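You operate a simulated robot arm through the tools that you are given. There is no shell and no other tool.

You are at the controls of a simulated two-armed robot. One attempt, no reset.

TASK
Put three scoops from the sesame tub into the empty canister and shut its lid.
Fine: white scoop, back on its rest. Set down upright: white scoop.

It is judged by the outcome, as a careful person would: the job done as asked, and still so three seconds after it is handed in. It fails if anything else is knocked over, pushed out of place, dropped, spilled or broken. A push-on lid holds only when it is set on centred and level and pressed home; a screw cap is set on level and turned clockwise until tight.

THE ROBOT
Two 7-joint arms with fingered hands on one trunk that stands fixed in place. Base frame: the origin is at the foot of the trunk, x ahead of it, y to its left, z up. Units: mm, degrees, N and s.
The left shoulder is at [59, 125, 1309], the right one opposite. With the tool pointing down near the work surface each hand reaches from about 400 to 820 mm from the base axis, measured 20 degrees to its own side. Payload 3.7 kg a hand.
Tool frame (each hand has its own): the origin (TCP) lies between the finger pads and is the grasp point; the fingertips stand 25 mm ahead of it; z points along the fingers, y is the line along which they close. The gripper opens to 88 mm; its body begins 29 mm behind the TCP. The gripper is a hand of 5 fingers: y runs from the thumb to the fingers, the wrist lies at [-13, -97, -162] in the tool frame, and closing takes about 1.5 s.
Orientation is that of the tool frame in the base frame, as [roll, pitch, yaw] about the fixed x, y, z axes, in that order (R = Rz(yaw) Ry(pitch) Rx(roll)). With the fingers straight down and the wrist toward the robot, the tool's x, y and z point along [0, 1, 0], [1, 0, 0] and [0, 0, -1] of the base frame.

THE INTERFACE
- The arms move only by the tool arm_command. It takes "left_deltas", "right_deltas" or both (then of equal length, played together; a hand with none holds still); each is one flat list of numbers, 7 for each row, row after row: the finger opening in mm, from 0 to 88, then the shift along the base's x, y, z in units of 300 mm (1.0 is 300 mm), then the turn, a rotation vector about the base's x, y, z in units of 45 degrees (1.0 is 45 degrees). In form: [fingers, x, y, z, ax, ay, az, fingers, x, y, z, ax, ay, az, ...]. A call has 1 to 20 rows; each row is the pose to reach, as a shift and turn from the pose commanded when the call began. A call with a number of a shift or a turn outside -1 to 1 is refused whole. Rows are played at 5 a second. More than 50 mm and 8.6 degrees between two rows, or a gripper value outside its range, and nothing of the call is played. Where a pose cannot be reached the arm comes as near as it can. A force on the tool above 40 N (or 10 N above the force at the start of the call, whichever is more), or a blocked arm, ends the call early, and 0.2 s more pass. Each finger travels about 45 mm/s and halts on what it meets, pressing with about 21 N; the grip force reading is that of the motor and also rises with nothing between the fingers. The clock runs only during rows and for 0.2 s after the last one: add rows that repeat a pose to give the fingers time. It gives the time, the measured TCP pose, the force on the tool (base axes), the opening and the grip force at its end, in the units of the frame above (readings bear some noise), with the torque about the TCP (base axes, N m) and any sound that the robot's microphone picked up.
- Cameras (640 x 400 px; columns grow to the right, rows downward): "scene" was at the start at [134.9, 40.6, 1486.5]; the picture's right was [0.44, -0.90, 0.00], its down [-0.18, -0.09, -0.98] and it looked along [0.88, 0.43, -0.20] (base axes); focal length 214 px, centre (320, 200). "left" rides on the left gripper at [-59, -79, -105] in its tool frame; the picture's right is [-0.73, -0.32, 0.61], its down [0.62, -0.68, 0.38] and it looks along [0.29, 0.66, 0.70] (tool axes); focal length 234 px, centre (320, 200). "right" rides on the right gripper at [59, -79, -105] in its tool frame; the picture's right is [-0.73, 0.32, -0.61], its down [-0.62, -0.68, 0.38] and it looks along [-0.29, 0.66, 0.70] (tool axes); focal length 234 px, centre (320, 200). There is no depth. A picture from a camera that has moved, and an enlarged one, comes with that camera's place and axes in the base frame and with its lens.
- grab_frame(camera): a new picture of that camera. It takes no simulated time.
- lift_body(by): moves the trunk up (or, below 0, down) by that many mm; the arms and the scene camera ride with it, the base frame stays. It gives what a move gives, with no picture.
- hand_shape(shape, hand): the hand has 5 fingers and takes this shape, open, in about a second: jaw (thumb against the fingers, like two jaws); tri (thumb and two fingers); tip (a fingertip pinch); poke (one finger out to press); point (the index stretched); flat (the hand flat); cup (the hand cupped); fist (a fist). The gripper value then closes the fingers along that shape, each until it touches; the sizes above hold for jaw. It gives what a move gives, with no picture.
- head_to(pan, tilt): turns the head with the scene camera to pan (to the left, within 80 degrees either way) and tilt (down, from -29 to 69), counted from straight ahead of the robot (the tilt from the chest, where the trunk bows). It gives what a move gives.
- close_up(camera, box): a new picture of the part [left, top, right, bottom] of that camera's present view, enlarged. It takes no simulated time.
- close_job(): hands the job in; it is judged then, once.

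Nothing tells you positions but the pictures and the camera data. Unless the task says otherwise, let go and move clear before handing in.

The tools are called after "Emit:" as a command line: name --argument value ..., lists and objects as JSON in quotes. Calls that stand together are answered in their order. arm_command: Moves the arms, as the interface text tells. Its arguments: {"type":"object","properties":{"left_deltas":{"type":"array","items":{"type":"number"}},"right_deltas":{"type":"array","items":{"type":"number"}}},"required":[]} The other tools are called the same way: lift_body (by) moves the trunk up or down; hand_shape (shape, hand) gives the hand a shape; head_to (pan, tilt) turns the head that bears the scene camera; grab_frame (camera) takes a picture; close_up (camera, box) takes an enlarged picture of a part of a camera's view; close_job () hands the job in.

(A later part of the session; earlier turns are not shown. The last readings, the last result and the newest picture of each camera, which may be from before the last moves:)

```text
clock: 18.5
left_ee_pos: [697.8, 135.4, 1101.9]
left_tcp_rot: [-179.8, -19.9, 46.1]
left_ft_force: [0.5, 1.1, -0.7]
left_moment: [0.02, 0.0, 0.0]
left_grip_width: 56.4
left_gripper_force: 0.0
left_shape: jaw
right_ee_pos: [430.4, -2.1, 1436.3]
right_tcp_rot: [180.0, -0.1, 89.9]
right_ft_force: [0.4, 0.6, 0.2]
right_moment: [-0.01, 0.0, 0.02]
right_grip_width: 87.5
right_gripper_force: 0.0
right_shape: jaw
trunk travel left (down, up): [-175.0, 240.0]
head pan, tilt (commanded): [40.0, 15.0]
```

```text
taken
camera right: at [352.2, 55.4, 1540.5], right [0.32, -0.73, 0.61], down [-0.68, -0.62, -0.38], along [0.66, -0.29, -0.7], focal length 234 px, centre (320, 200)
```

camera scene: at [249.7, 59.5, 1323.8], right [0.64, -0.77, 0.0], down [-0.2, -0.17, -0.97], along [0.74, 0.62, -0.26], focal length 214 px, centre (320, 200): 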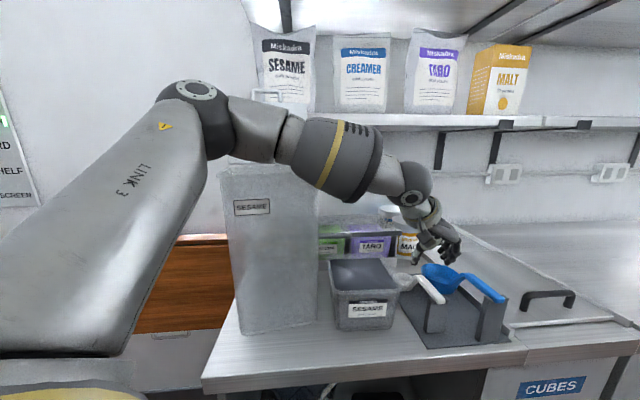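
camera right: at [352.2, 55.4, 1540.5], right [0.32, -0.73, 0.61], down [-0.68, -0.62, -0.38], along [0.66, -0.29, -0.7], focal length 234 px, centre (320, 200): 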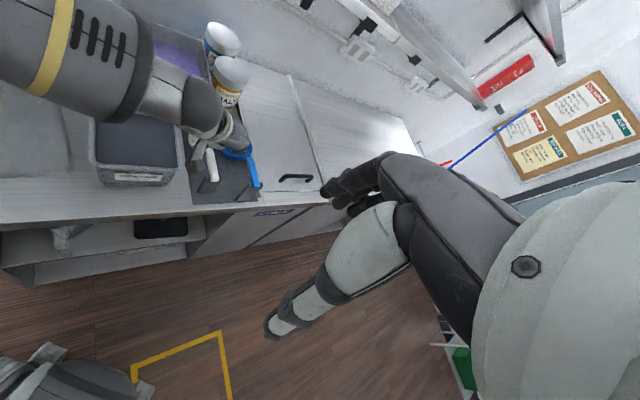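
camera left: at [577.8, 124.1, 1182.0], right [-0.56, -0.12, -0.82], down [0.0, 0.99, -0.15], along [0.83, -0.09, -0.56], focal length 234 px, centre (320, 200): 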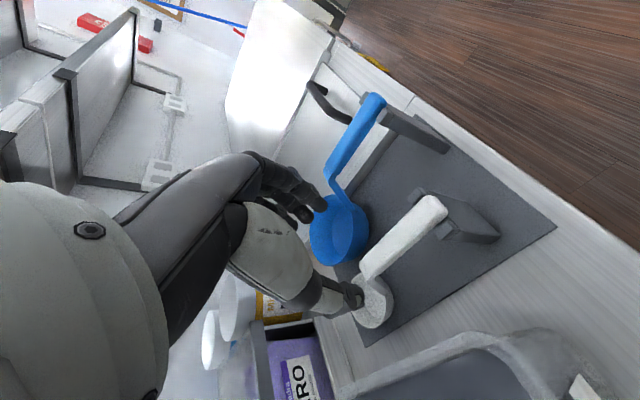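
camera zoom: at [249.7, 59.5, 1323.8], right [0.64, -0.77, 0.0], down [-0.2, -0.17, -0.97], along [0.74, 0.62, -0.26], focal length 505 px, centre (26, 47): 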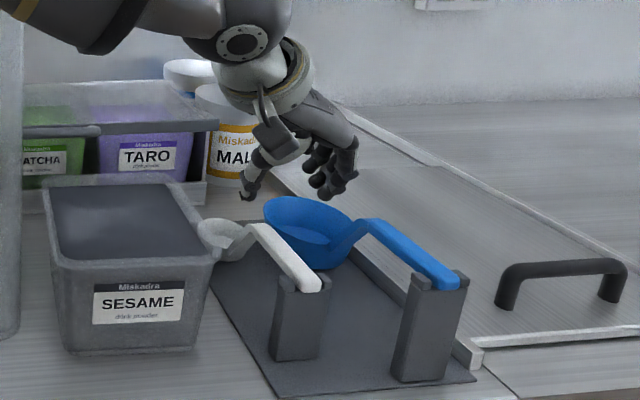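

The hand lines up with the handle to within about 1 mm. I'll descend straight down about 79 mm so the fingers straddle the handle, then check before closing.

Emit:
arm_command --left_deltas '[56, 0, 0, -0.05, 0, 0, 0, 56, 0, 0, -0.1, 0, 0, 0, 56, 0, 0, -0.15, 0, 0, 0, 56, 0, 0, -0.2, 0, 0, 0, 56, 0, 0, -0.235, 0, 0, 0, 56, 0, 0, -0.262, 0, 0, 0, 56, 0, 0, -0.262, 0, 0, 0]'

Emit:
close_up --camera "left" --box '[200, 120, 520, 350]'

Emit:
close_up --camera "scene" --box '[370, 180, 520, 350]'

Emit:
close_up --camera "right" --box '[130, 80, 290, 230]'

```text
clock: 20.1
left_ee_pos: [695.8, 133.6, 1024.2]
left_tcp_rot: [-179.9, -20.0, 46.1]
left_ft_force: [0.7, -0.3, 0.0]
left_moment: [0.0, -0.02, -0.02]
left_grip_width: 56.3
left_gripper_force: 0.1
left_shape: jaw
right_ee_pos: [430.7, -3.0, 1437.1]
right_tcp_rot: [180.0, -0.1, 90.0]
right_ft_force: [0.1, -0.2, 0.4]
right_moment: [0.02, 0.03, -0.01]
right_grip_width: 87.7
right_gripper_force: 0.1
right_shape: jaw
trunk travel left (down, up): [-175.0, 240.0]
head pan, tilt (commanded): [40.0, 15.0]
```

```text
1.74 times, centred on (360, 235) of left
camera zoom: at [575.7, 121.7, 1102.6], right [-0.56, -0.12, -0.82], down [0.0, 0.99, -0.14], along [0.83, -0.09, -0.56], focal length 407 px, centre (250, 139)
```

zoom: 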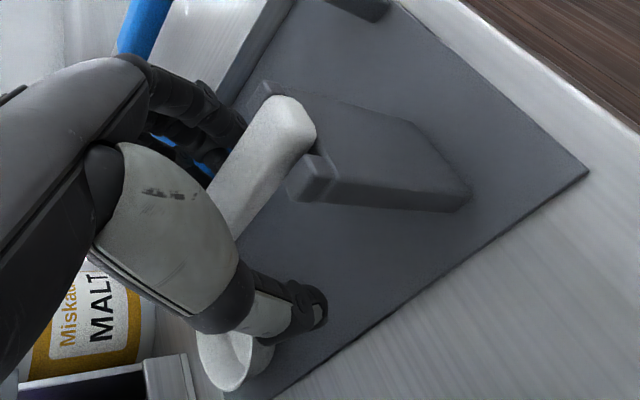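

```text
2.35 times, centred on (445, 265) of scene
camera zoom: at [248.6, 58.4, 1324.3], right [0.64, -0.77, 0.0], down [-0.2, -0.17, -0.97], along [0.74, 0.62, -0.26], focal length 505 px, centre (26, 47)
```

zoom: 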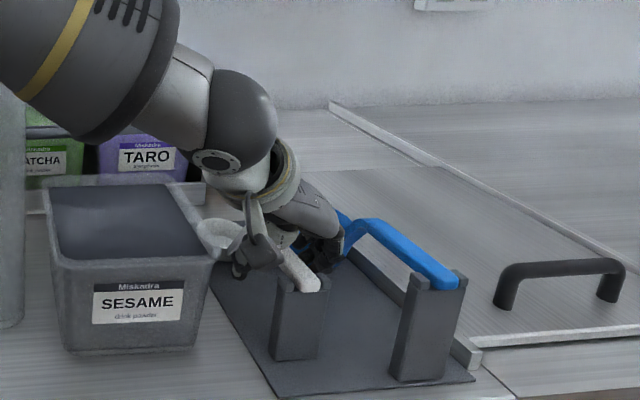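

```text
2.67 times, centred on (210, 155) of right
camera zoom: at [350.7, 54.2, 1541.2], right [0.32, -0.73, 0.61], down [-0.68, -0.62, -0.39], along [0.66, -0.29, -0.7], focal length 624 px, centre (613, 320)
```

zoom: 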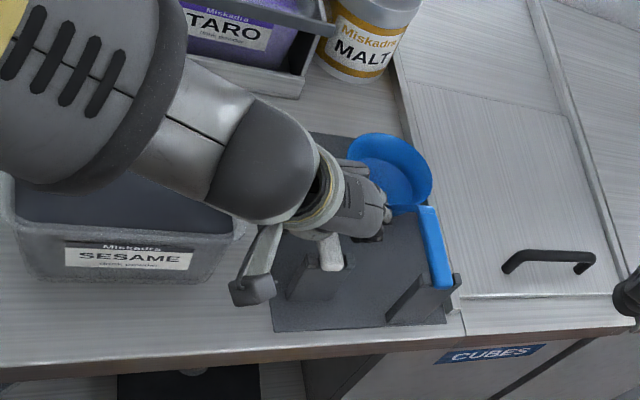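

The fingers straddle the handle with the post clear behind the index and no contact force. I'll close the grip now.

Emit:
arm_command --left_deltas '[40, 0, 0, 0, 0, 0, 0, 25, 0, 0, 0, 0, 0, 0, 10, 0, 0, 0, 0, 0, 0, 0, 0, 0, 0, 0, 0, 0, 0, 0, 0, 0, 0, 0, 0, 0, 0, 0, 0, 0, 0, 0, 0, 0, 0, 0, 0, 0, 0, 0, 0, 0, 0, 0, 0, 0]'

Emit:
close_up --camera "left" --box '[200, 120, 520, 350]'

Emit:
close_up --camera "scene" --box '[370, 180, 520, 350]'

```text
clock: 21.9
left_ee_pos: [695.0, 132.3, 1024.5]
left_tcp_rot: [-179.8, -20.0, 46.0]
left_ft_force: [-2.5, 3.1, -0.8]
left_moment: [0.0, -0.02, -0.2]
left_grip_width: 3.1
left_gripper_force: 20.8
left_shape: jaw
right_ee_pos: [429.9, -3.6, 1436.0]
right_tcp_rot: [179.8, -0.1, 89.9]
right_ft_force: [0.6, 0.3, -0.4]
right_moment: [-0.04, 0.02, 0.04]
right_grip_width: 87.6
right_gripper_force: 0.0
right_shape: jaw
trunk travel left (down, up): [-175.0, 240.0]
head pan, tilt (commanded): [40.0, 15.0]
```

```text
1.74 times, centred on (360, 235) of left
camera zoom: at [575.6, 121.9, 1102.3], right [-0.56, -0.12, -0.82], down [0.0, 0.99, -0.14], along [0.83, -0.08, -0.56], focal length 407 px, centre (250, 139)
```

zoom: 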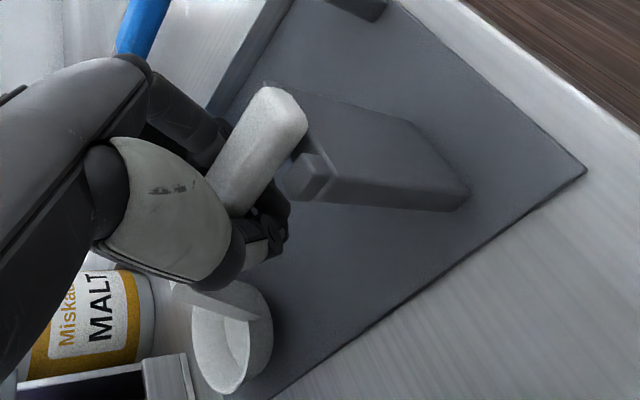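

```text
2.35 times, centred on (445, 265) of scene
camera zoom: at [248.6, 58.4, 1324.2], right [0.64, -0.77, 0.0], down [-0.2, -0.17, -0.97], along [0.74, 0.62, -0.26], focal length 505 px, centre (26, 47)
```

zoom: 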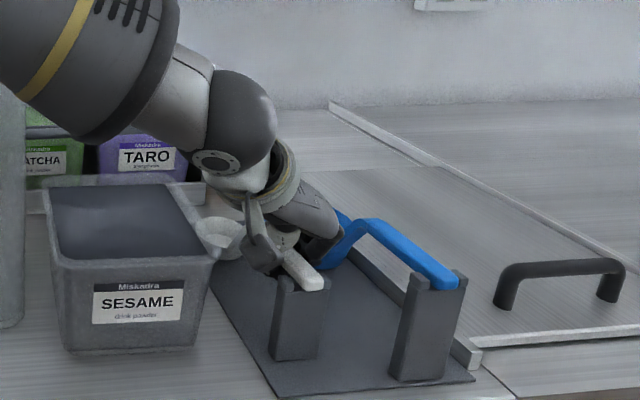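

The grip closed to about 3 mm, so the fingertips may have met around or under the handle. I'll look closely before lifting.

Emit:
close_up --camera "left" --box '[260, 150, 400, 290]'

Emit:
close_up --camera "scene" --box '[430, 250, 500, 310]'

Emit:
close_up --camera "right" --box '[180, 130, 260, 210]'

```text
2.86 times, centred on (330, 220) of left
camera zoom: at [575.6, 121.9, 1102.3], right [-0.56, -0.12, -0.82], down [0.0, 0.99, -0.14], along [0.83, -0.08, -0.56], focal length 669 px, centre (291, 143)
```

zoom: 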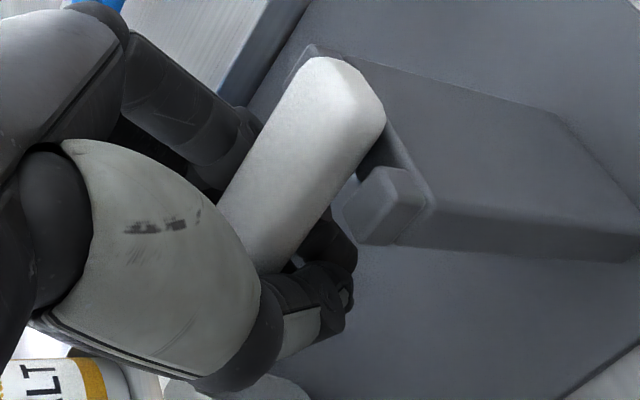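

```text
6.67 times, centred on (465, 280) of scene
camera zoom: at [248.6, 58.4, 1324.2], right [0.64, -0.77, 0.0], down [-0.2, -0.17, -0.97], along [0.74, 0.62, -0.26], focal length 1430 px, centre (-647, -333)
```

zoom: 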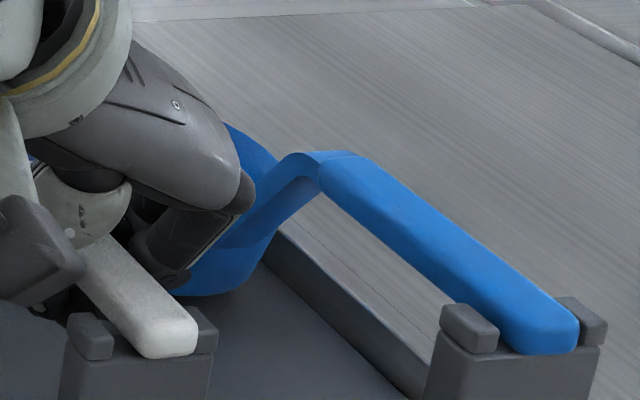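

```text
5.00 times, centred on (220, 170) of right
camera zoom: at [350.8, 54.2, 1541.0], right [0.32, -0.73, 0.61], down [-0.68, -0.62, -0.39], along [0.66, -0.29, -0.7], focal length 1171 px, centre (820, 350)
```

zoom: 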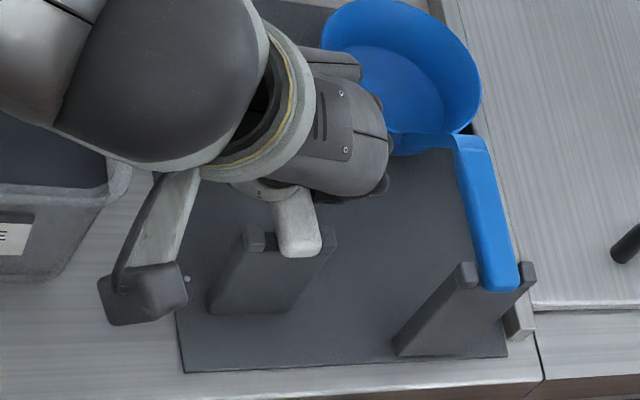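

The fingertips meet just under the handle, enclosing it between the thumb and fingers. I'll test how firmly it is held with a small 15 mm lift.

Emit:
arm_command --left_deltas '[0, 0, 0, 0.02, 0, 0, 0, 0, 0, 0, 0.04, 0, 0, 0, 0, 0, 0, 0.05, 0, 0, 0, 0, 0, 0, 0.05, 0, 0, 0]'

Emit:
grab_frame --camera "left"

Emit:
close_up --camera "scene" --box '[390, 220, 510, 330]'

Emit:
close_up --camera "left" --box '[260, 150, 400, 290]'

```text
clock: 22.9
left_ee_pos: [697.6, 133.2, 1036.8]
left_tcp_rot: [-179.8, -20.0, 46.1]
left_ft_force: [0.1, -0.4, -0.5]
left_moment: [-0.04, -0.01, -0.01]
left_grip_width: 2.4
left_gripper_force: 21.4
left_shape: jaw
right_ee_pos: [431.1, -3.1, 1436.9]
right_tcp_rot: [180.0, -0.1, 89.9]
right_ft_force: [0.3, 0.2, -0.2]
right_moment: [0.0, 0.03, 0.03]
right_grip_width: 87.6
right_gripper_force: 0.1
right_shape: jaw
trunk travel left (down, up): [-175.0, 240.0]
head pan, tilt (commanded): [40.0, 15.0]
```

```text
taken
camera left: at [577.0, 123.3, 1116.3], right [-0.56, -0.12, -0.82], down [0.0, 0.99, -0.15], along [0.83, -0.09, -0.56], focal length 234 px, centre (320, 200)
```

left: 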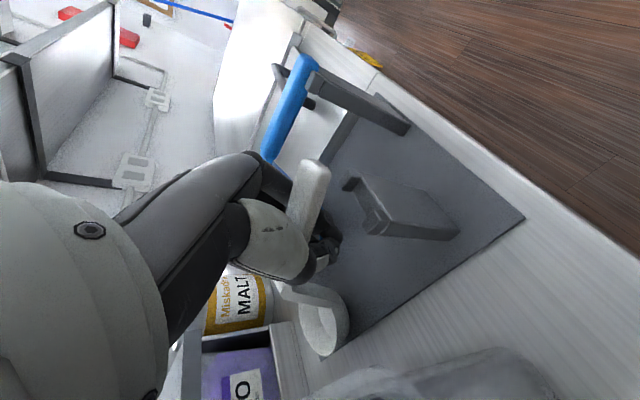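

```text
3.64 times, centred on (450, 275) of scene
camera zoom: at [249.9, 59.3, 1323.8], right [0.64, -0.77, 0.0], down [-0.2, -0.17, -0.97], along [0.74, 0.62, -0.26], focal length 780 px, centre (-153, -73)
```

zoom: 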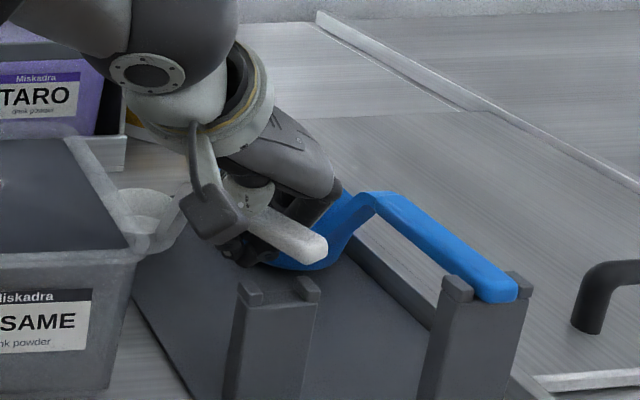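

```text
2.86 times, centred on (330, 220) of left
camera zoom: at [577.0, 123.3, 1116.3], right [-0.56, -0.12, -0.82], down [0.0, 0.99, -0.15], along [0.83, -0.09, -0.56], focal length 669 px, centre (291, 143)
```

zoom: 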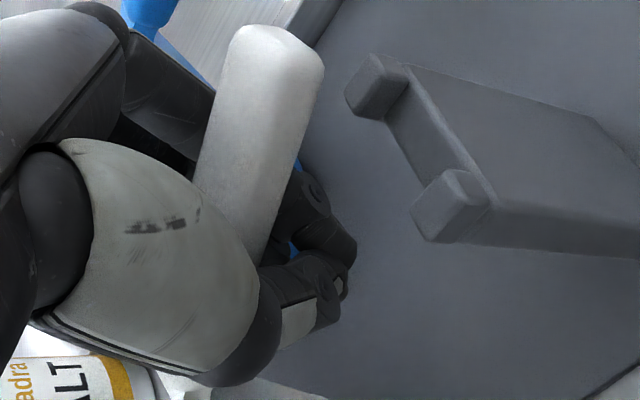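

The scoop came free of its notch but twisted about 20° in the grip. The four fingers push off-centre from the thumb. I'll lift a little more to see how it sits in the hand.

Emit:
arm_command --left_deltas '[0, 0.01, -0.01, 0.06, 0, 0, 0, 0, 0.02, -0.02, 0.12, 0, 0, 0, 0, 0.03, -0.03, 0.18, 0, 0, 0, 0, 0.03, -0.03, 0.2, 0, 0, 0]'

Emit:
grab_frame --camera "left"

Emit:
close_up --camera "scene" --box '[380, 180, 510, 310]'

Emit:
close_up --camera "right" --box '[150, 80, 290, 210]'

```text
clock: 23.9
left_ee_pos: [707.1, 124.6, 1097.4]
left_tcp_rot: [-179.8, -20.0, 46.1]
left_ft_force: [-0.5, -0.7, -0.3]
left_moment: [0.01, 0.03, 0.0]
left_grip_width: 2.2
left_gripper_force: 21.3
left_shape: jaw
right_ee_pos: [432.6, -2.6, 1436.0]
right_tcp_rot: [180.0, -0.1, 90.0]
right_ft_force: [-0.3, 0.0, -1.1]
right_moment: [0.01, -0.02, -0.03]
right_grip_width: 87.7
right_gripper_force: 0.2
right_shape: jaw
trunk travel left (down, up): [-175.0, 240.0]
head pan, tilt (commanded): [40.0, 15.0]
```

```text
taken
camera left: at [587.0, 113.8, 1176.7], right [-0.56, -0.12, -0.82], down [0.0, 0.99, -0.15], along [0.83, -0.09, -0.56], focal length 234 px, centre (320, 200)
```

left: 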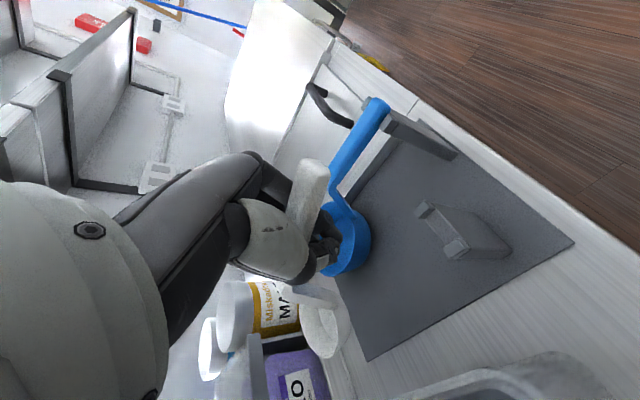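

```text
3.08 times, centred on (445, 245) of scene
camera zoom: at [250.0, 59.4, 1323.8], right [0.64, -0.77, 0.0], down [-0.2, -0.17, -0.97], along [0.74, 0.62, -0.26], focal length 660 px, centre (-65, 62)
```

zoom: 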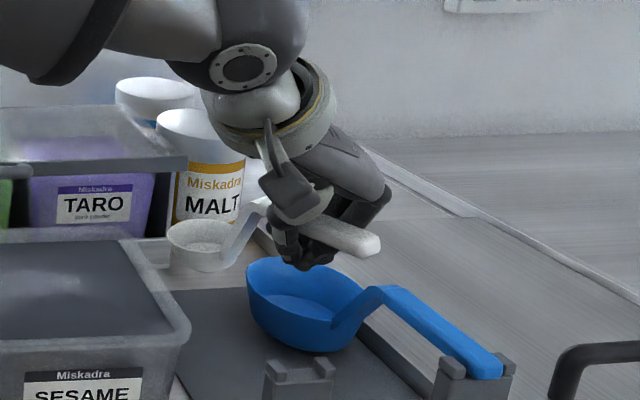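

```text
3.08 times, centred on (220, 145) of right
camera zoom: at [352.4, 55.4, 1540.5], right [0.32, -0.73, 0.61], down [-0.68, -0.62, -0.38], along [0.66, -0.29, -0.7], focal length 720 px, centre (628, 369)
```

zoom: 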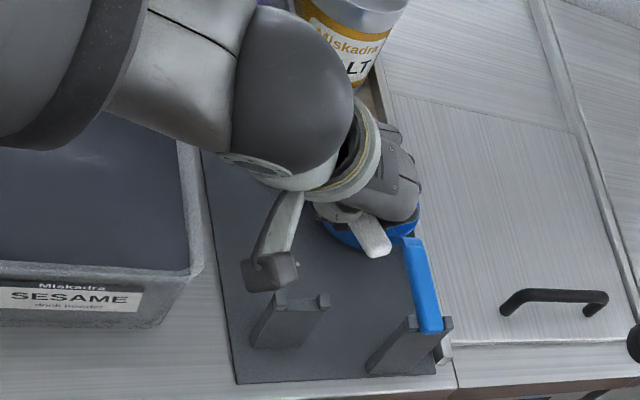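

The scoop sits level and steady, but slid up about 13 mm in the grip and turned about 20°. To re-seat it on its rest for a better grip, I need the hand yawed by −20°. I'll test here in free air whether that is reachable.

Emit:
arm_command --left_deltas '[0, 0, 0, 0.0, 0, 0, -0.11, 0, 0, 0, 0.0, 0, 0, -0.22, 0, 0, 0, 0.0, 0, 0, -0.33, 0, 0, 0, 0.0, 0, 0, -0.42, 0, 0, 0, 0.0, 0, 0, -0.42, 0, 0, 0, 0.0, 0, 0, -0.42]'

Emit:
grab_frame --camera "left"

Emit:
grab_frame --camera "scene"

Emit:
close_up --camera "right" --box '[150, 80, 290, 210]'

```text
clock: 25.3
left_ee_pos: [702.4, 120.9, 1105.6]
left_tcp_rot: [-180.0, -20.7, 27.2]
left_ft_force: [-1.0, 0.1, -0.2]
left_moment: [-0.02, 0.01, -0.01]
left_grip_width: 2.3
left_gripper_force: 20.7
left_shape: jaw
right_ee_pos: [425.6, -8.6, 1439.1]
right_tcp_rot: [179.7, -0.3, 89.9]
right_ft_force: [0.3, -0.5, 0.5]
right_moment: [-0.01, 0.01, 0.0]
right_grip_width: 87.6
right_gripper_force: 0.1
right_shape: jaw
trunk travel left (down, up): [-175.0, 240.0]
head pan, tilt (commanded): [40.0, 15.0]
```

```text
taken
camera left: at [584.2, 148.4, 1183.6], right [-0.56, 0.08, -0.82], down [0.33, 0.93, -0.14], along [0.76, -0.35, -0.55], focal length 234 px, centre (320, 200)
```

left: 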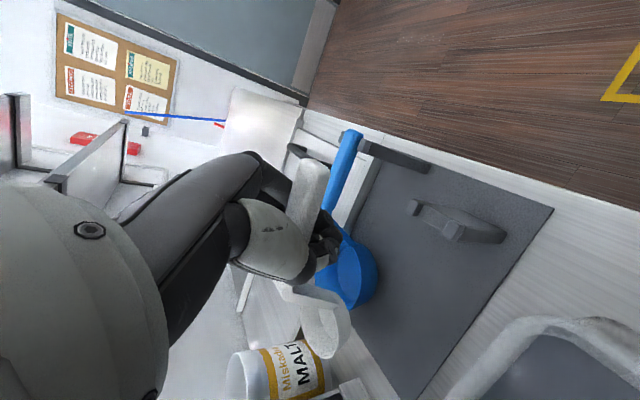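

```text
taken
camera scene: at [244.8, 53.9, 1325.9], right [0.64, -0.77, 0.0], down [-0.19, -0.16, -0.97], along [0.74, 0.62, -0.25], focal length 214 px, centre (320, 200)
```

scene: 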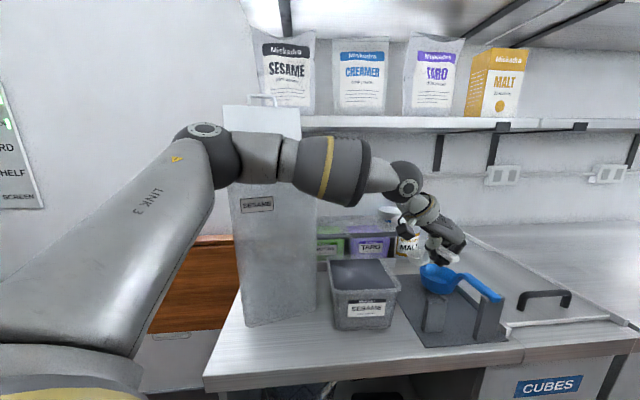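

```text
3.08 times, centred on (220, 145) of right
camera zoom: at [345.7, 48.9, 1543.3], right [0.32, -0.73, 0.6], down [-0.68, -0.62, -0.39], along [0.66, -0.29, -0.69], focal length 720 px, centre (628, 369)
```

zoom: 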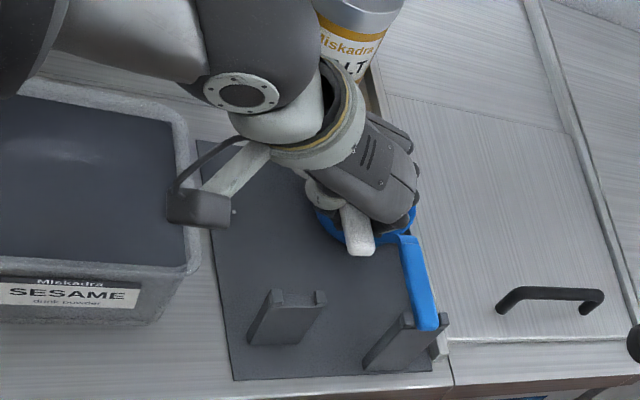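

Yaw −20° is reachable, so I can return the scoop to its rest the same way at the end, and the enclosed grip is secure enough to use. Next I need the tub's geometry and powder level.

Emit:
close_up --camera "right" --box '[70, 90, 210, 210]'

Emit:
close_up --camera "scene" --box '[310, 240, 420, 340]'

Emit:
close_up --camera "left" --box '[260, 130, 400, 370]'

```text
3.33 times, centred on (140, 150) of right
camera zoom: at [345.7, 48.9, 1543.3], right [0.32, -0.73, 0.6], down [-0.68, -0.62, -0.39], along [0.66, -0.29, -0.69], focal length 781 px, centre (920, 367)
```

zoom: 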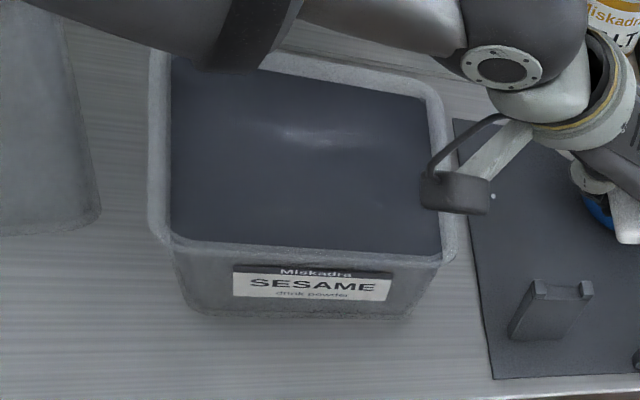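

```text
4.00 times, centred on (365, 290) of scene
camera zoom: at [244.8, 53.9, 1325.9], right [0.64, -0.77, 0.0], down [-0.19, -0.16, -0.97], along [0.74, 0.62, -0.25], focal length 858 px, centre (140, -160)
```

zoom: 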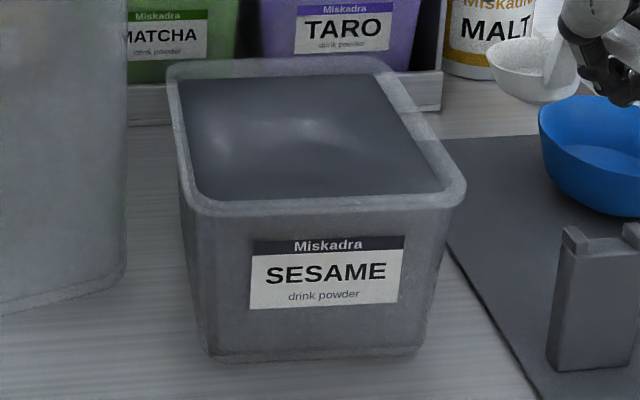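

```text
1.67 times, centred on (330, 250) of left
camera zoom: at [584.2, 148.4, 1183.6], right [-0.56, 0.08, -0.82], down [0.33, 0.93, -0.14], along [0.76, -0.35, -0.55], focal length 390 px, centre (303, 117)
```

zoom: 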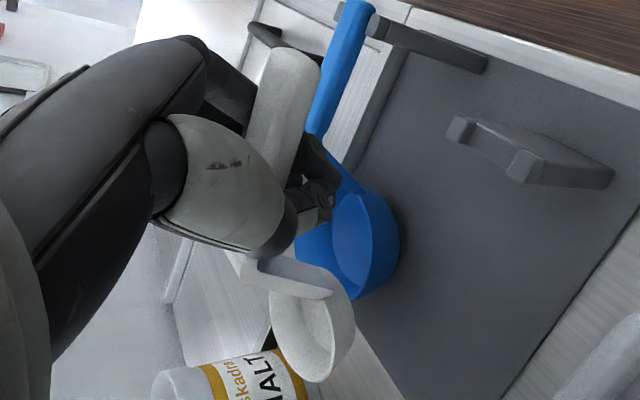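

Tub corners come out at about (616,162), (529,255), (711,247) and (612,337), with the rim near z 1057 and the powder just below it. I'll raise the scoop, turn back to yaw 46, and carry it over the tub.

Emit:
arm_command --left_deltas '[0, 0, 0, 0.08, 0, 0, 0.0, 0, 0, 0, 0.16, 0, 0, 0.1, 0, -0.02, 0, 0.24, 0, 0, 0.2, 0, -0.06, 0.02, 0.28, 0, 0, 0.3, 0, -0.14, 0.05, 0.28, 0, 0, 0.42, 0, -0.22, 0.09, 0.28, 0, 0, 0.42, 0, -0.3, 0.13, 0.28, 0, 0, 0.42, 0, -0.37, 0.17, 0.28, 0, 0, 0.42, 0, -0.405, 0.177, 0.28, 0, 0, 0.42, 0, -0.405, 0.177, 0.28, 0, 0, 0.42]'

Emit:
grab_frame --camera "left"

Emit:
grab_frame --camera "scene"

Emit:
close_up --camera "right" --box '[50, 60, 230, 210]'

```text
clock: 27.5
left_ee_pos: [585.2, 179.9, 1180.1]
left_tcp_rot: [-179.9, -19.9, 46.0]
left_ft_force: [-0.5, 0.2, 0.0]
left_moment: [0.02, 0.01, 0.01]
left_grip_width: 2.0
left_gripper_force: 21.0
left_shape: jaw
right_ee_pos: [432.3, -1.9, 1436.2]
right_tcp_rot: [180.0, -0.1, 89.8]
right_ft_force: [0.2, -0.8, 0.0]
right_moment: [-0.05, 0.02, -0.03]
right_grip_width: 87.9
right_gripper_force: 0.0
right_shape: jaw
trunk travel left (down, up): [-175.0, 240.0]
head pan, tilt (commanded): [40.0, 15.0]
```

```text
taken
camera left: at [464.9, 168.5, 1259.7], right [-0.56, -0.12, -0.82], down [0.0, 0.99, -0.15], along [0.83, -0.09, -0.56], focal length 234 px, centre (320, 200)
```

left: 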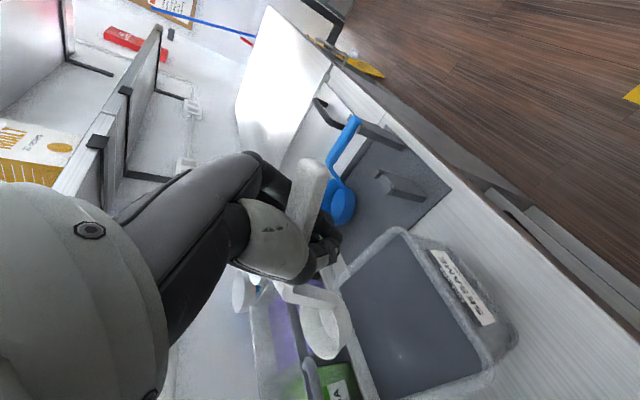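

```text
taken
camera scene: at [250.0, 59.5, 1323.8], right [0.64, -0.77, 0.0], down [-0.2, -0.17, -0.97], along [0.74, 0.62, -0.26], focal length 214 px, centre (320, 200)
```

scene: 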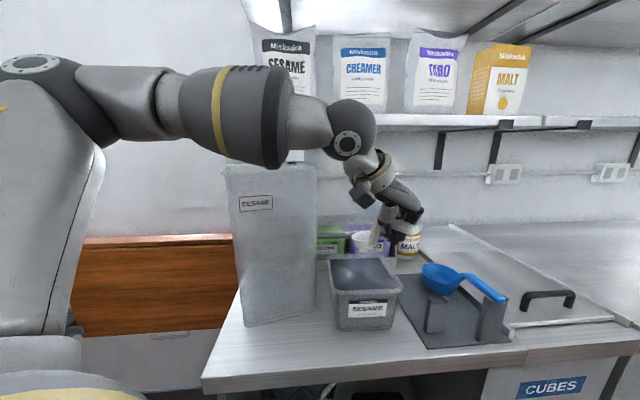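

```text
2.67 times, centred on (140, 135) of right
camera zoom: at [352.5, 55.5, 1540.4], right [0.32, -0.73, 0.61], down [-0.68, -0.62, -0.38], along [0.66, -0.29, -0.7], focal length 624 px, centre (800, 373)
```

zoom: 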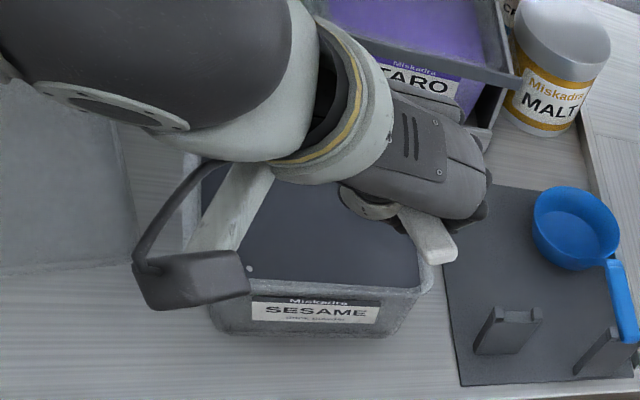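

The scoop should now be above the tub, with the bowl near (616, 250, 1142). I'll check the bowl's position and level in an enlarged view.

Emit:
close_up --camera "scene" --box '[320, 200, 430, 300]'

Emit:
close_up --camera "left" --box '[250, 150, 400, 370]'

```text
4.00 times, centred on (375, 250) of scene
camera zoom: at [250.0, 59.5, 1323.8], right [0.64, -0.77, 0.0], down [-0.2, -0.17, -0.97], along [0.74, 0.62, -0.26], focal length 858 px, centre (100, 0)
```

zoom: 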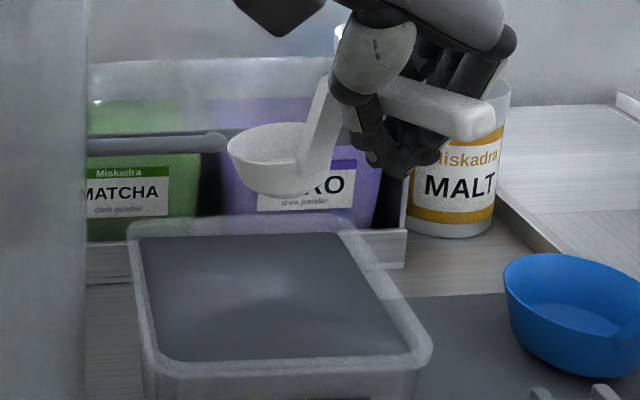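

```text
1.82 times, centred on (325, 260) of left
camera zoom: at [464.9, 168.5, 1259.7], right [-0.56, -0.12, -0.82], down [0.0, 0.99, -0.15], along [0.83, -0.09, -0.56], focal length 426 px, centre (311, 91)
```

zoom: 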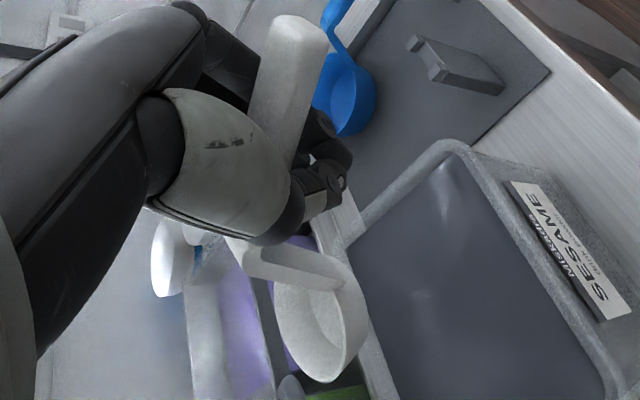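

The scoop hangs level with its bowl above the tub's centre. First I'll pitch the bowl down 20° above the powder and confirm the geometry before digging.

Emit:
arm_command --left_deltas '[0, 0.002, 0.004, -0.015, -0.1, 0.046, 0, 0, 0.004, 0.009, -0.03, -0.2, 0.092, 0, 0, 0.006, 0.013, -0.05, -0.3, 0.138, 0, 0, 0.007, 0.017, -0.067, -0.404, 0.184, 0, 0, 0.007, 0.017, -0.067, -0.404, 0.184, 0]'

Emit:
close_up --camera "scene" --box '[310, 200, 430, 320]'

Emit:
grab_frame --camera "left"

Emit:
close_up --camera "right" --box '[50, 60, 230, 210]'

```text
clock: 28.7
left_ee_pos: [586.4, 183.3, 1162.7]
left_tcp_rot: [173.7, -1.0, 47.3]
left_ft_force: [-0.9, 0.6, -0.6]
left_moment: [0.0, -0.02, 0.0]
left_grip_width: 2.6
left_gripper_force: 20.9
left_shape: jaw
right_ee_pos: [432.1, -3.2, 1435.6]
right_tcp_rot: [180.0, -0.1, 89.9]
right_ft_force: [0.4, 0.6, -0.1]
right_moment: [-0.01, 0.01, -0.03]
right_grip_width: 87.4
right_gripper_force: 0.0
right_shape: jaw
trunk travel left (down, up): [-175.0, 240.0]
head pan, tilt (commanded): [40.0, 15.0]
```

```text
3.33 times, centred on (370, 260) of scene
camera zoom: at [249.7, 59.2, 1323.9], right [0.64, -0.77, 0.0], down [-0.2, -0.17, -0.97], along [0.74, 0.62, -0.26], focal length 715 px, centre (153, 0)
```

zoom: 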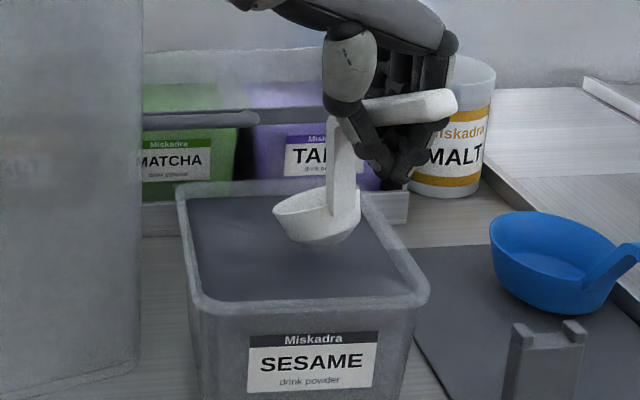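

```text
taken
camera left: at [478.6, 200.6, 1256.2], right [-0.67, -0.35, -0.65], down [-0.04, 0.89, -0.45], along [0.74, -0.27, -0.61], focal length 234 px, centre (320, 200)
```

left: 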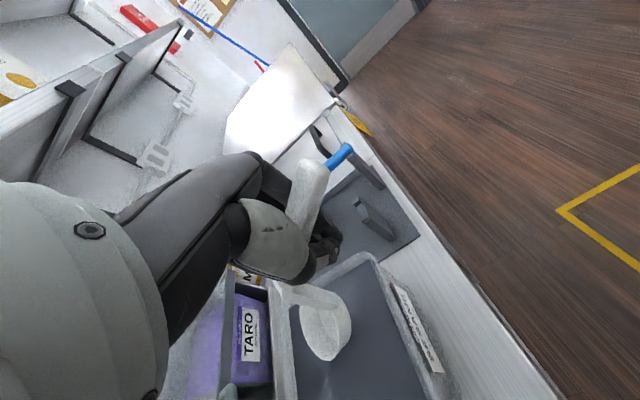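

```text
2.67 times, centred on (140, 135) of right
camera zoom: at [352.1, 55.1, 1540.6], right [0.32, -0.73, 0.61], down [-0.68, -0.62, -0.38], along [0.66, -0.29, -0.7], focal length 624 px, centre (800, 373)
```

zoom: 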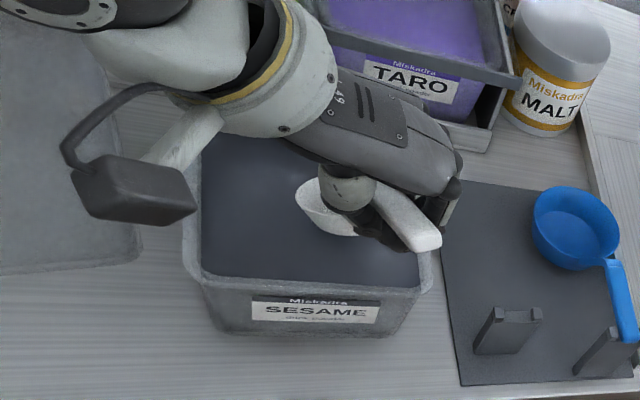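

The bowl hangs nose-down above the powder, clear of the tub walls. I'll dig now: down, push forward while levelling, then lift out.

Emit:
arm_command --left_deltas '[0, 0, 0, -0.04, 0, 0, 0, 0, 0, 0, -0.08, 0, 0, 0, 0, 0, 0, -0.12, 0, 0, 0, 0, 0, 0, -0.16, 0, 0, 0, 0, 0, 0, -0.2, 0, 0, 0, 0, 0, 0, -0.227, 0, 0, 0, 0, 0.004, 0.009, -0.229, 0.02, -0.009, 0, 0, 0.008, 0.018, -0.231, 0.04, -0.018, 0, 0, 0.012, 0.026, -0.233, 0.061, -0.028, 0, 0, 0.0135, 0.029, -0.233, 0.11, -0.05, 0, 0, 0.015, 0.032, -0.233, 0.16, -0.073, 0, 0, 0.016, 0.035, -0.233, 0.202, -0.092, 0, 0, 0.013, 0.029, -0.23, 0.27, -0.123, 0, 0, 0.01, 0.022, -0.226, 0.34, -0.155, 0, 0, 0.007, 0.016, -0.223, 0.404, -0.184, 0, 0, 0.004, 0.009, -0.21, 0.445, -0.203, 0, 0, 0.001, 0.002, -0.19, 0.485, -0.221, 0, 0, 0.001, 0.002, -0.15, 0.485, -0.221, 0, 0, 0.001, 0.002, -0.1, 0.485, -0.221, 0, 0, 0.001, 0.002, -0.05, 0.485, -0.221, 0]'

Emit:
close_up --camera "scene" --box '[310, 200, 430, 320]'

Emit:
grab_frame --camera "left"

Emit:
close_up --camera "right" --box '[50, 60, 230, 210]'

```text
clock: 32.9
left_ee_pos: [586.4, 185.3, 1146.8]
left_tcp_rot: [-178.4, -23.8, 45.6]
left_ft_force: [-0.1, 0.5, -0.1]
left_moment: [-0.04, 0.03, 0.01]
left_grip_width: 2.6
left_gripper_force: 20.7
left_shape: jaw
right_ee_pos: [432.1, -3.0, 1435.8]
right_tcp_rot: [-180.0, -0.1, 90.0]
right_ft_force: [0.1, -0.3, 0.5]
right_moment: [-0.02, 0.02, 0.04]
right_grip_width: 87.4
right_gripper_force: 0.0
right_shape: jaw
trunk travel left (down, up): [-175.0, 240.0]
head pan, tilt (commanded): [40.0, 15.0]
```

```text
3.33 times, centred on (370, 260) of scene
camera zoom: at [249.7, 59.5, 1323.9], right [0.64, -0.77, 0.0], down [-0.2, -0.17, -0.97], along [0.74, 0.62, -0.26], focal length 715 px, centre (153, 0)
```

zoom: 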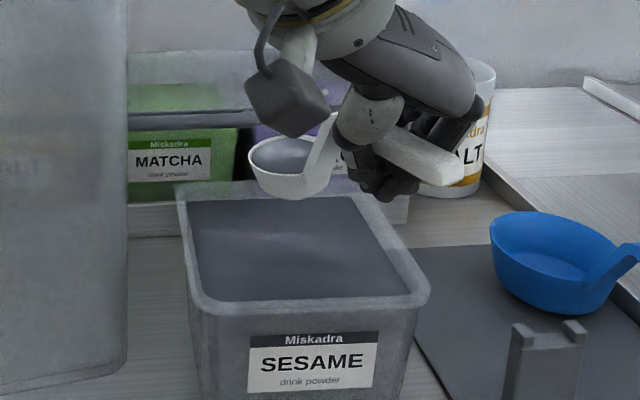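

```text
taken
camera left: at [463.6, 169.1, 1221.3], right [-0.54, -0.07, -0.84], down [0.01, 1.0, -0.08], along [0.84, -0.05, -0.54], focal length 234 px, centre (320, 200)
```

left: 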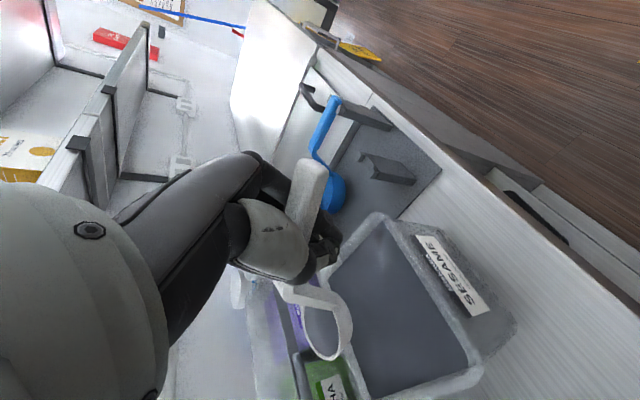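

```text
2.67 times, centred on (140, 135) of right
camera zoom: at [352.0, 55.5, 1540.6], right [0.32, -0.73, 0.61], down [-0.68, -0.62, -0.38], along [0.66, -0.29, -0.7], focal length 624 px, centre (800, 373)
```

zoom: 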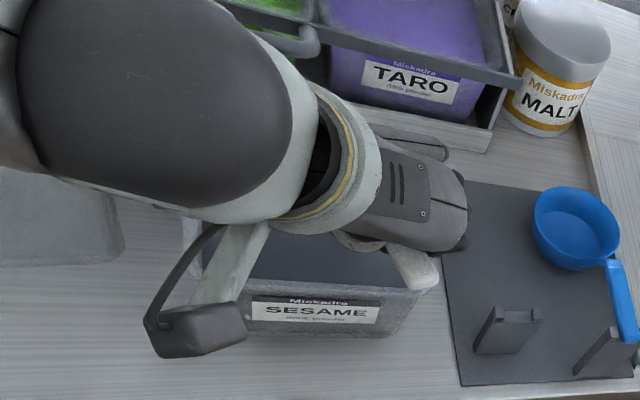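

The scoop is full and level with nothing spilled. Next I'll raise the trunk so the scoop clears the canister's rim at about z 1276, in two gentle steps.

Emit:
lift_body --by 100

Emit:
lift_body --by 90

Emit:
grab_frame --camera "scene"

Emit:
grab_frame --camera "left"

```text
clock: 34.2
left_ee_pos: [588.0, 184.9, 1244.4]
left_tcp_rot: [-178.2, -23.6, 45.6]
left_ft_force: [1.2, 1.0, -1.5]
left_moment: [-0.02, 0.05, -0.03]
left_grip_width: 2.5
left_gripper_force: 20.6
left_shape: jaw
right_ee_pos: [433.8, -2.6, 1534.6]
right_tcp_rot: [-179.7, -0.1, 89.8]
right_ft_force: [1.2, -0.5, 0.1]
right_moment: [0.0, 0.03, 0.02]
right_grip_width: 87.7
right_gripper_force: 0.0
right_shape: jaw
trunk travel left (down, up): [-275.0, 140.0]
head pan, tilt (commanded): [40.0, 15.0]
```

```text
clock: 35.5
left_ee_pos: [587.0, 183.7, 1335.0]
left_tcp_rot: [-178.4, -23.6, 45.7]
left_ft_force: [-0.4, 0.1, -0.3]
left_moment: [-0.04, -0.01, 0.01]
left_grip_width: 2.3
left_gripper_force: 20.8
left_shape: jaw
right_ee_pos: [431.8, -3.3, 1625.3]
right_tcp_rot: [180.0, 0.0, 89.9]
right_ft_force: [-0.2, 0.0, 0.2]
right_moment: [-0.03, 0.04, -0.01]
right_grip_width: 87.5
right_gripper_force: 0.1
right_shape: jaw
trunk travel left (down, up): [-365.0, 50.0]
head pan, tilt (commanded): [40.0, 15.0]
```

```text
taken
camera scene: at [112.0, 59.5, 1522.1], right [0.64, -0.77, 0.0], down [-0.2, -0.17, -0.97], along [0.74, 0.62, -0.26], focal length 214 px, centre (320, 200)
```

scene: 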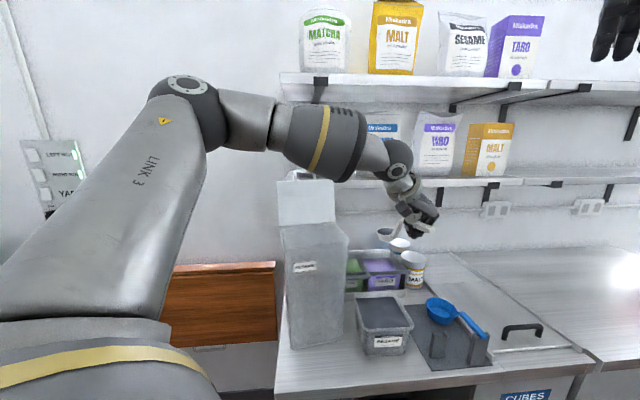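

```text
taken
camera left: at [464.6, 168.3, 1410.3], right [-0.54, -0.07, -0.84], down [0.01, 1.0, -0.08], along [0.84, -0.05, -0.54], focal length 234 px, centre (320, 200)
```

left: 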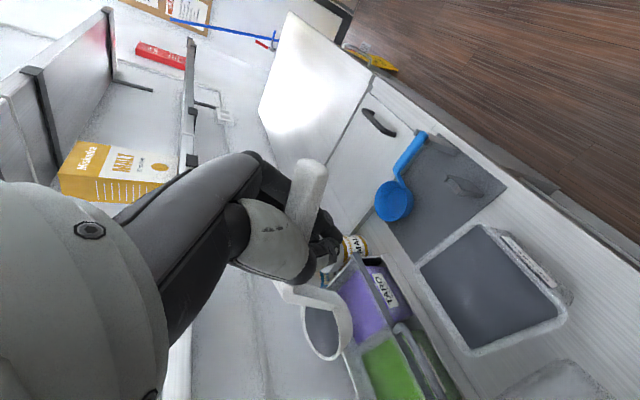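

The trunk is up with the bowl still loaded. I'll raise slightly, then swing the scoop over the canister's opening while keeping it level and turning 45°.

Emit:
arm_command --left_deltas '[0, 0, 0, 0.06, 0, 0, 0, 0, 0, 0, 0.12, 0, 0, 0.03, 0, -0.01, 0.02, 0.14, 0, 0, 0.1, 0, -0.03, 0.06, 0.14, 0, 0, 0.2, 0, -0.055, 0.12, 0.14, 0, 0, 0.32, 0, -0.085, 0.18, 0.14, 0, 0, 0.45, 0, -0.115, 0.245, 0.14, 0, 0, 0.58, 0, -0.145, 0.31, 0.14, 0, 0, 0.71, 0, -0.17, 0.37, 0.14, 0, 0, 0.84, 0, -0.19, 0.415, 0.14, 0, 0, 0.95, 0, -0.2, 0.436, 0.14, 0, 0, 1.0, 0, -0.2, 0.436, 0.14, 0, 0, 1.0, 0, -0.2, 0.436, 0.14, 0, 0, 1.0]'

Emit:
grab_frame --camera "scene"

Emit:
grab_frame --camera "left"

Emit:
grab_frame --camera "right"

```text
clock: 38.3
left_ee_pos: [527.3, 313.8, 1377.8]
left_tcp_rot: [-178.4, -23.6, 90.6]
left_ft_force: [1.2, 0.0, -0.4]
left_moment: [0.0, -0.01, -0.01]
left_grip_width: 2.1
left_gripper_force: 21.3
left_shape: jaw
right_ee_pos: [431.0, -2.5, 1626.0]
right_tcp_rot: [179.9, -0.1, 89.9]
right_ft_force: [0.1, -0.3, 0.4]
right_moment: [0.01, 0.02, -0.01]
right_grip_width: 87.5
right_gripper_force: 0.1
right_shape: jaw
trunk travel left (down, up): [-365.0, 50.0]
head pan, tilt (commanded): [40.0, 15.0]
```

```text
taken
camera scene: at [111.5, 59.5, 1522.2], right [0.64, -0.77, 0.0], down [-0.2, -0.17, -0.97], along [0.74, 0.62, -0.26], focal length 214 px, centre (320, 200)
```

scene: 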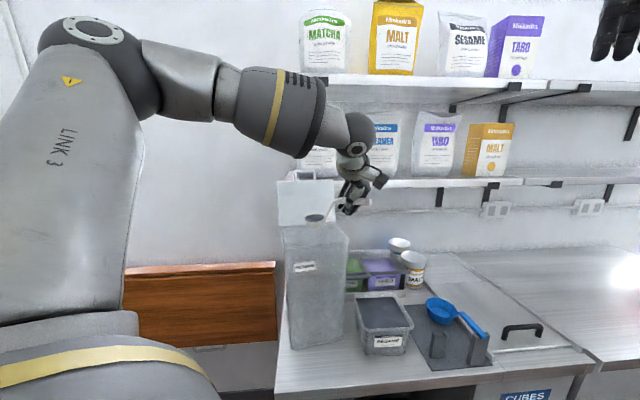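

```text
taken
camera left: at [451.1, 216.5, 1452.8], right [-0.33, -0.43, -0.84], down [-0.7, 0.71, -0.08], along [0.63, 0.56, -0.54], focal length 234 px, centre (320, 200)
```

left: 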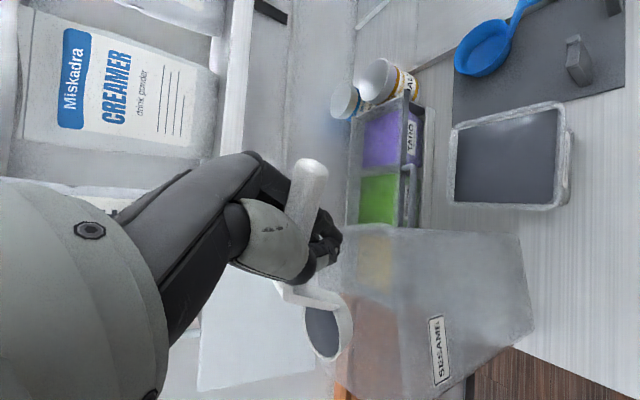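

```text
taken
camera right: at [352.3, 55.4, 1730.5], right [0.32, -0.73, 0.61], down [-0.68, -0.62, -0.38], along [0.66, -0.29, -0.7], focal length 234 px, centre (320, 200)
```

right: 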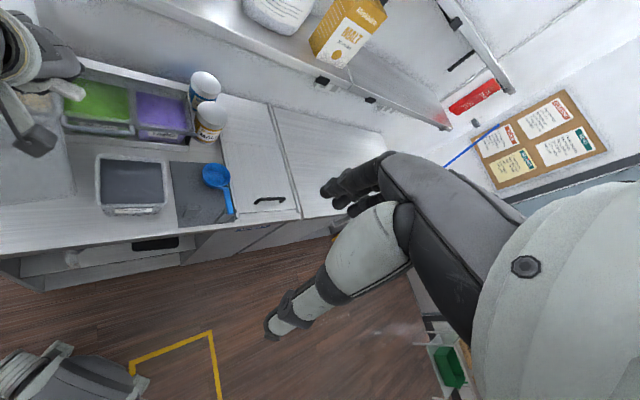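

The loaded bowl is now over or near the canister's opening. I'll zoom in to verify its position relative to the rim and lid.

Emit:
close_up --camera "scene" --box '[250, 150, 410, 290]'

Emit:
close_up --camera "left" --box '[180, 150, 560, 400]'

```text
2.86 times, centred on (330, 220) of scene
camera zoom: at [111.5, 59.5, 1522.2], right [0.64, -0.77, 0.0], down [-0.2, -0.17, -0.97], along [0.74, 0.62, -0.26], focal length 613 px, centre (291, 143)
```

zoom: 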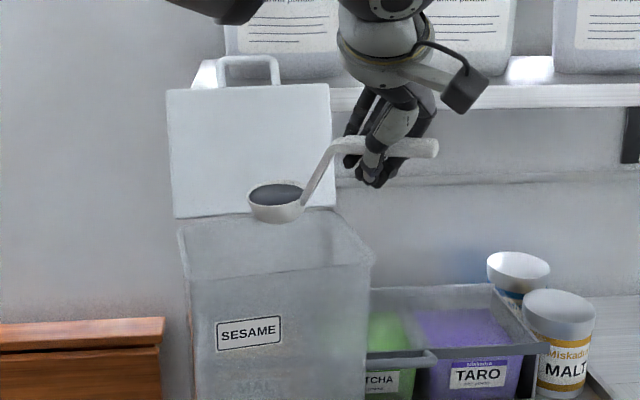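

```text
1.60 times, centred on (370, 275) of left
camera zoom: at [451.1, 216.5, 1452.8], right [-0.33, -0.43, -0.84], down [-0.7, 0.71, -0.08], along [0.63, 0.56, -0.54], focal length 375 px, centre (240, 80)
```

zoom: 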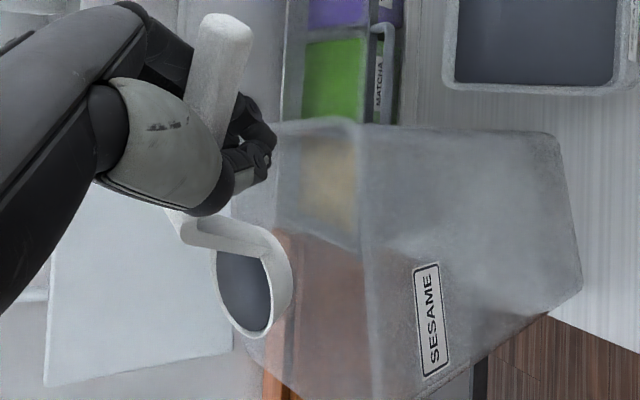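

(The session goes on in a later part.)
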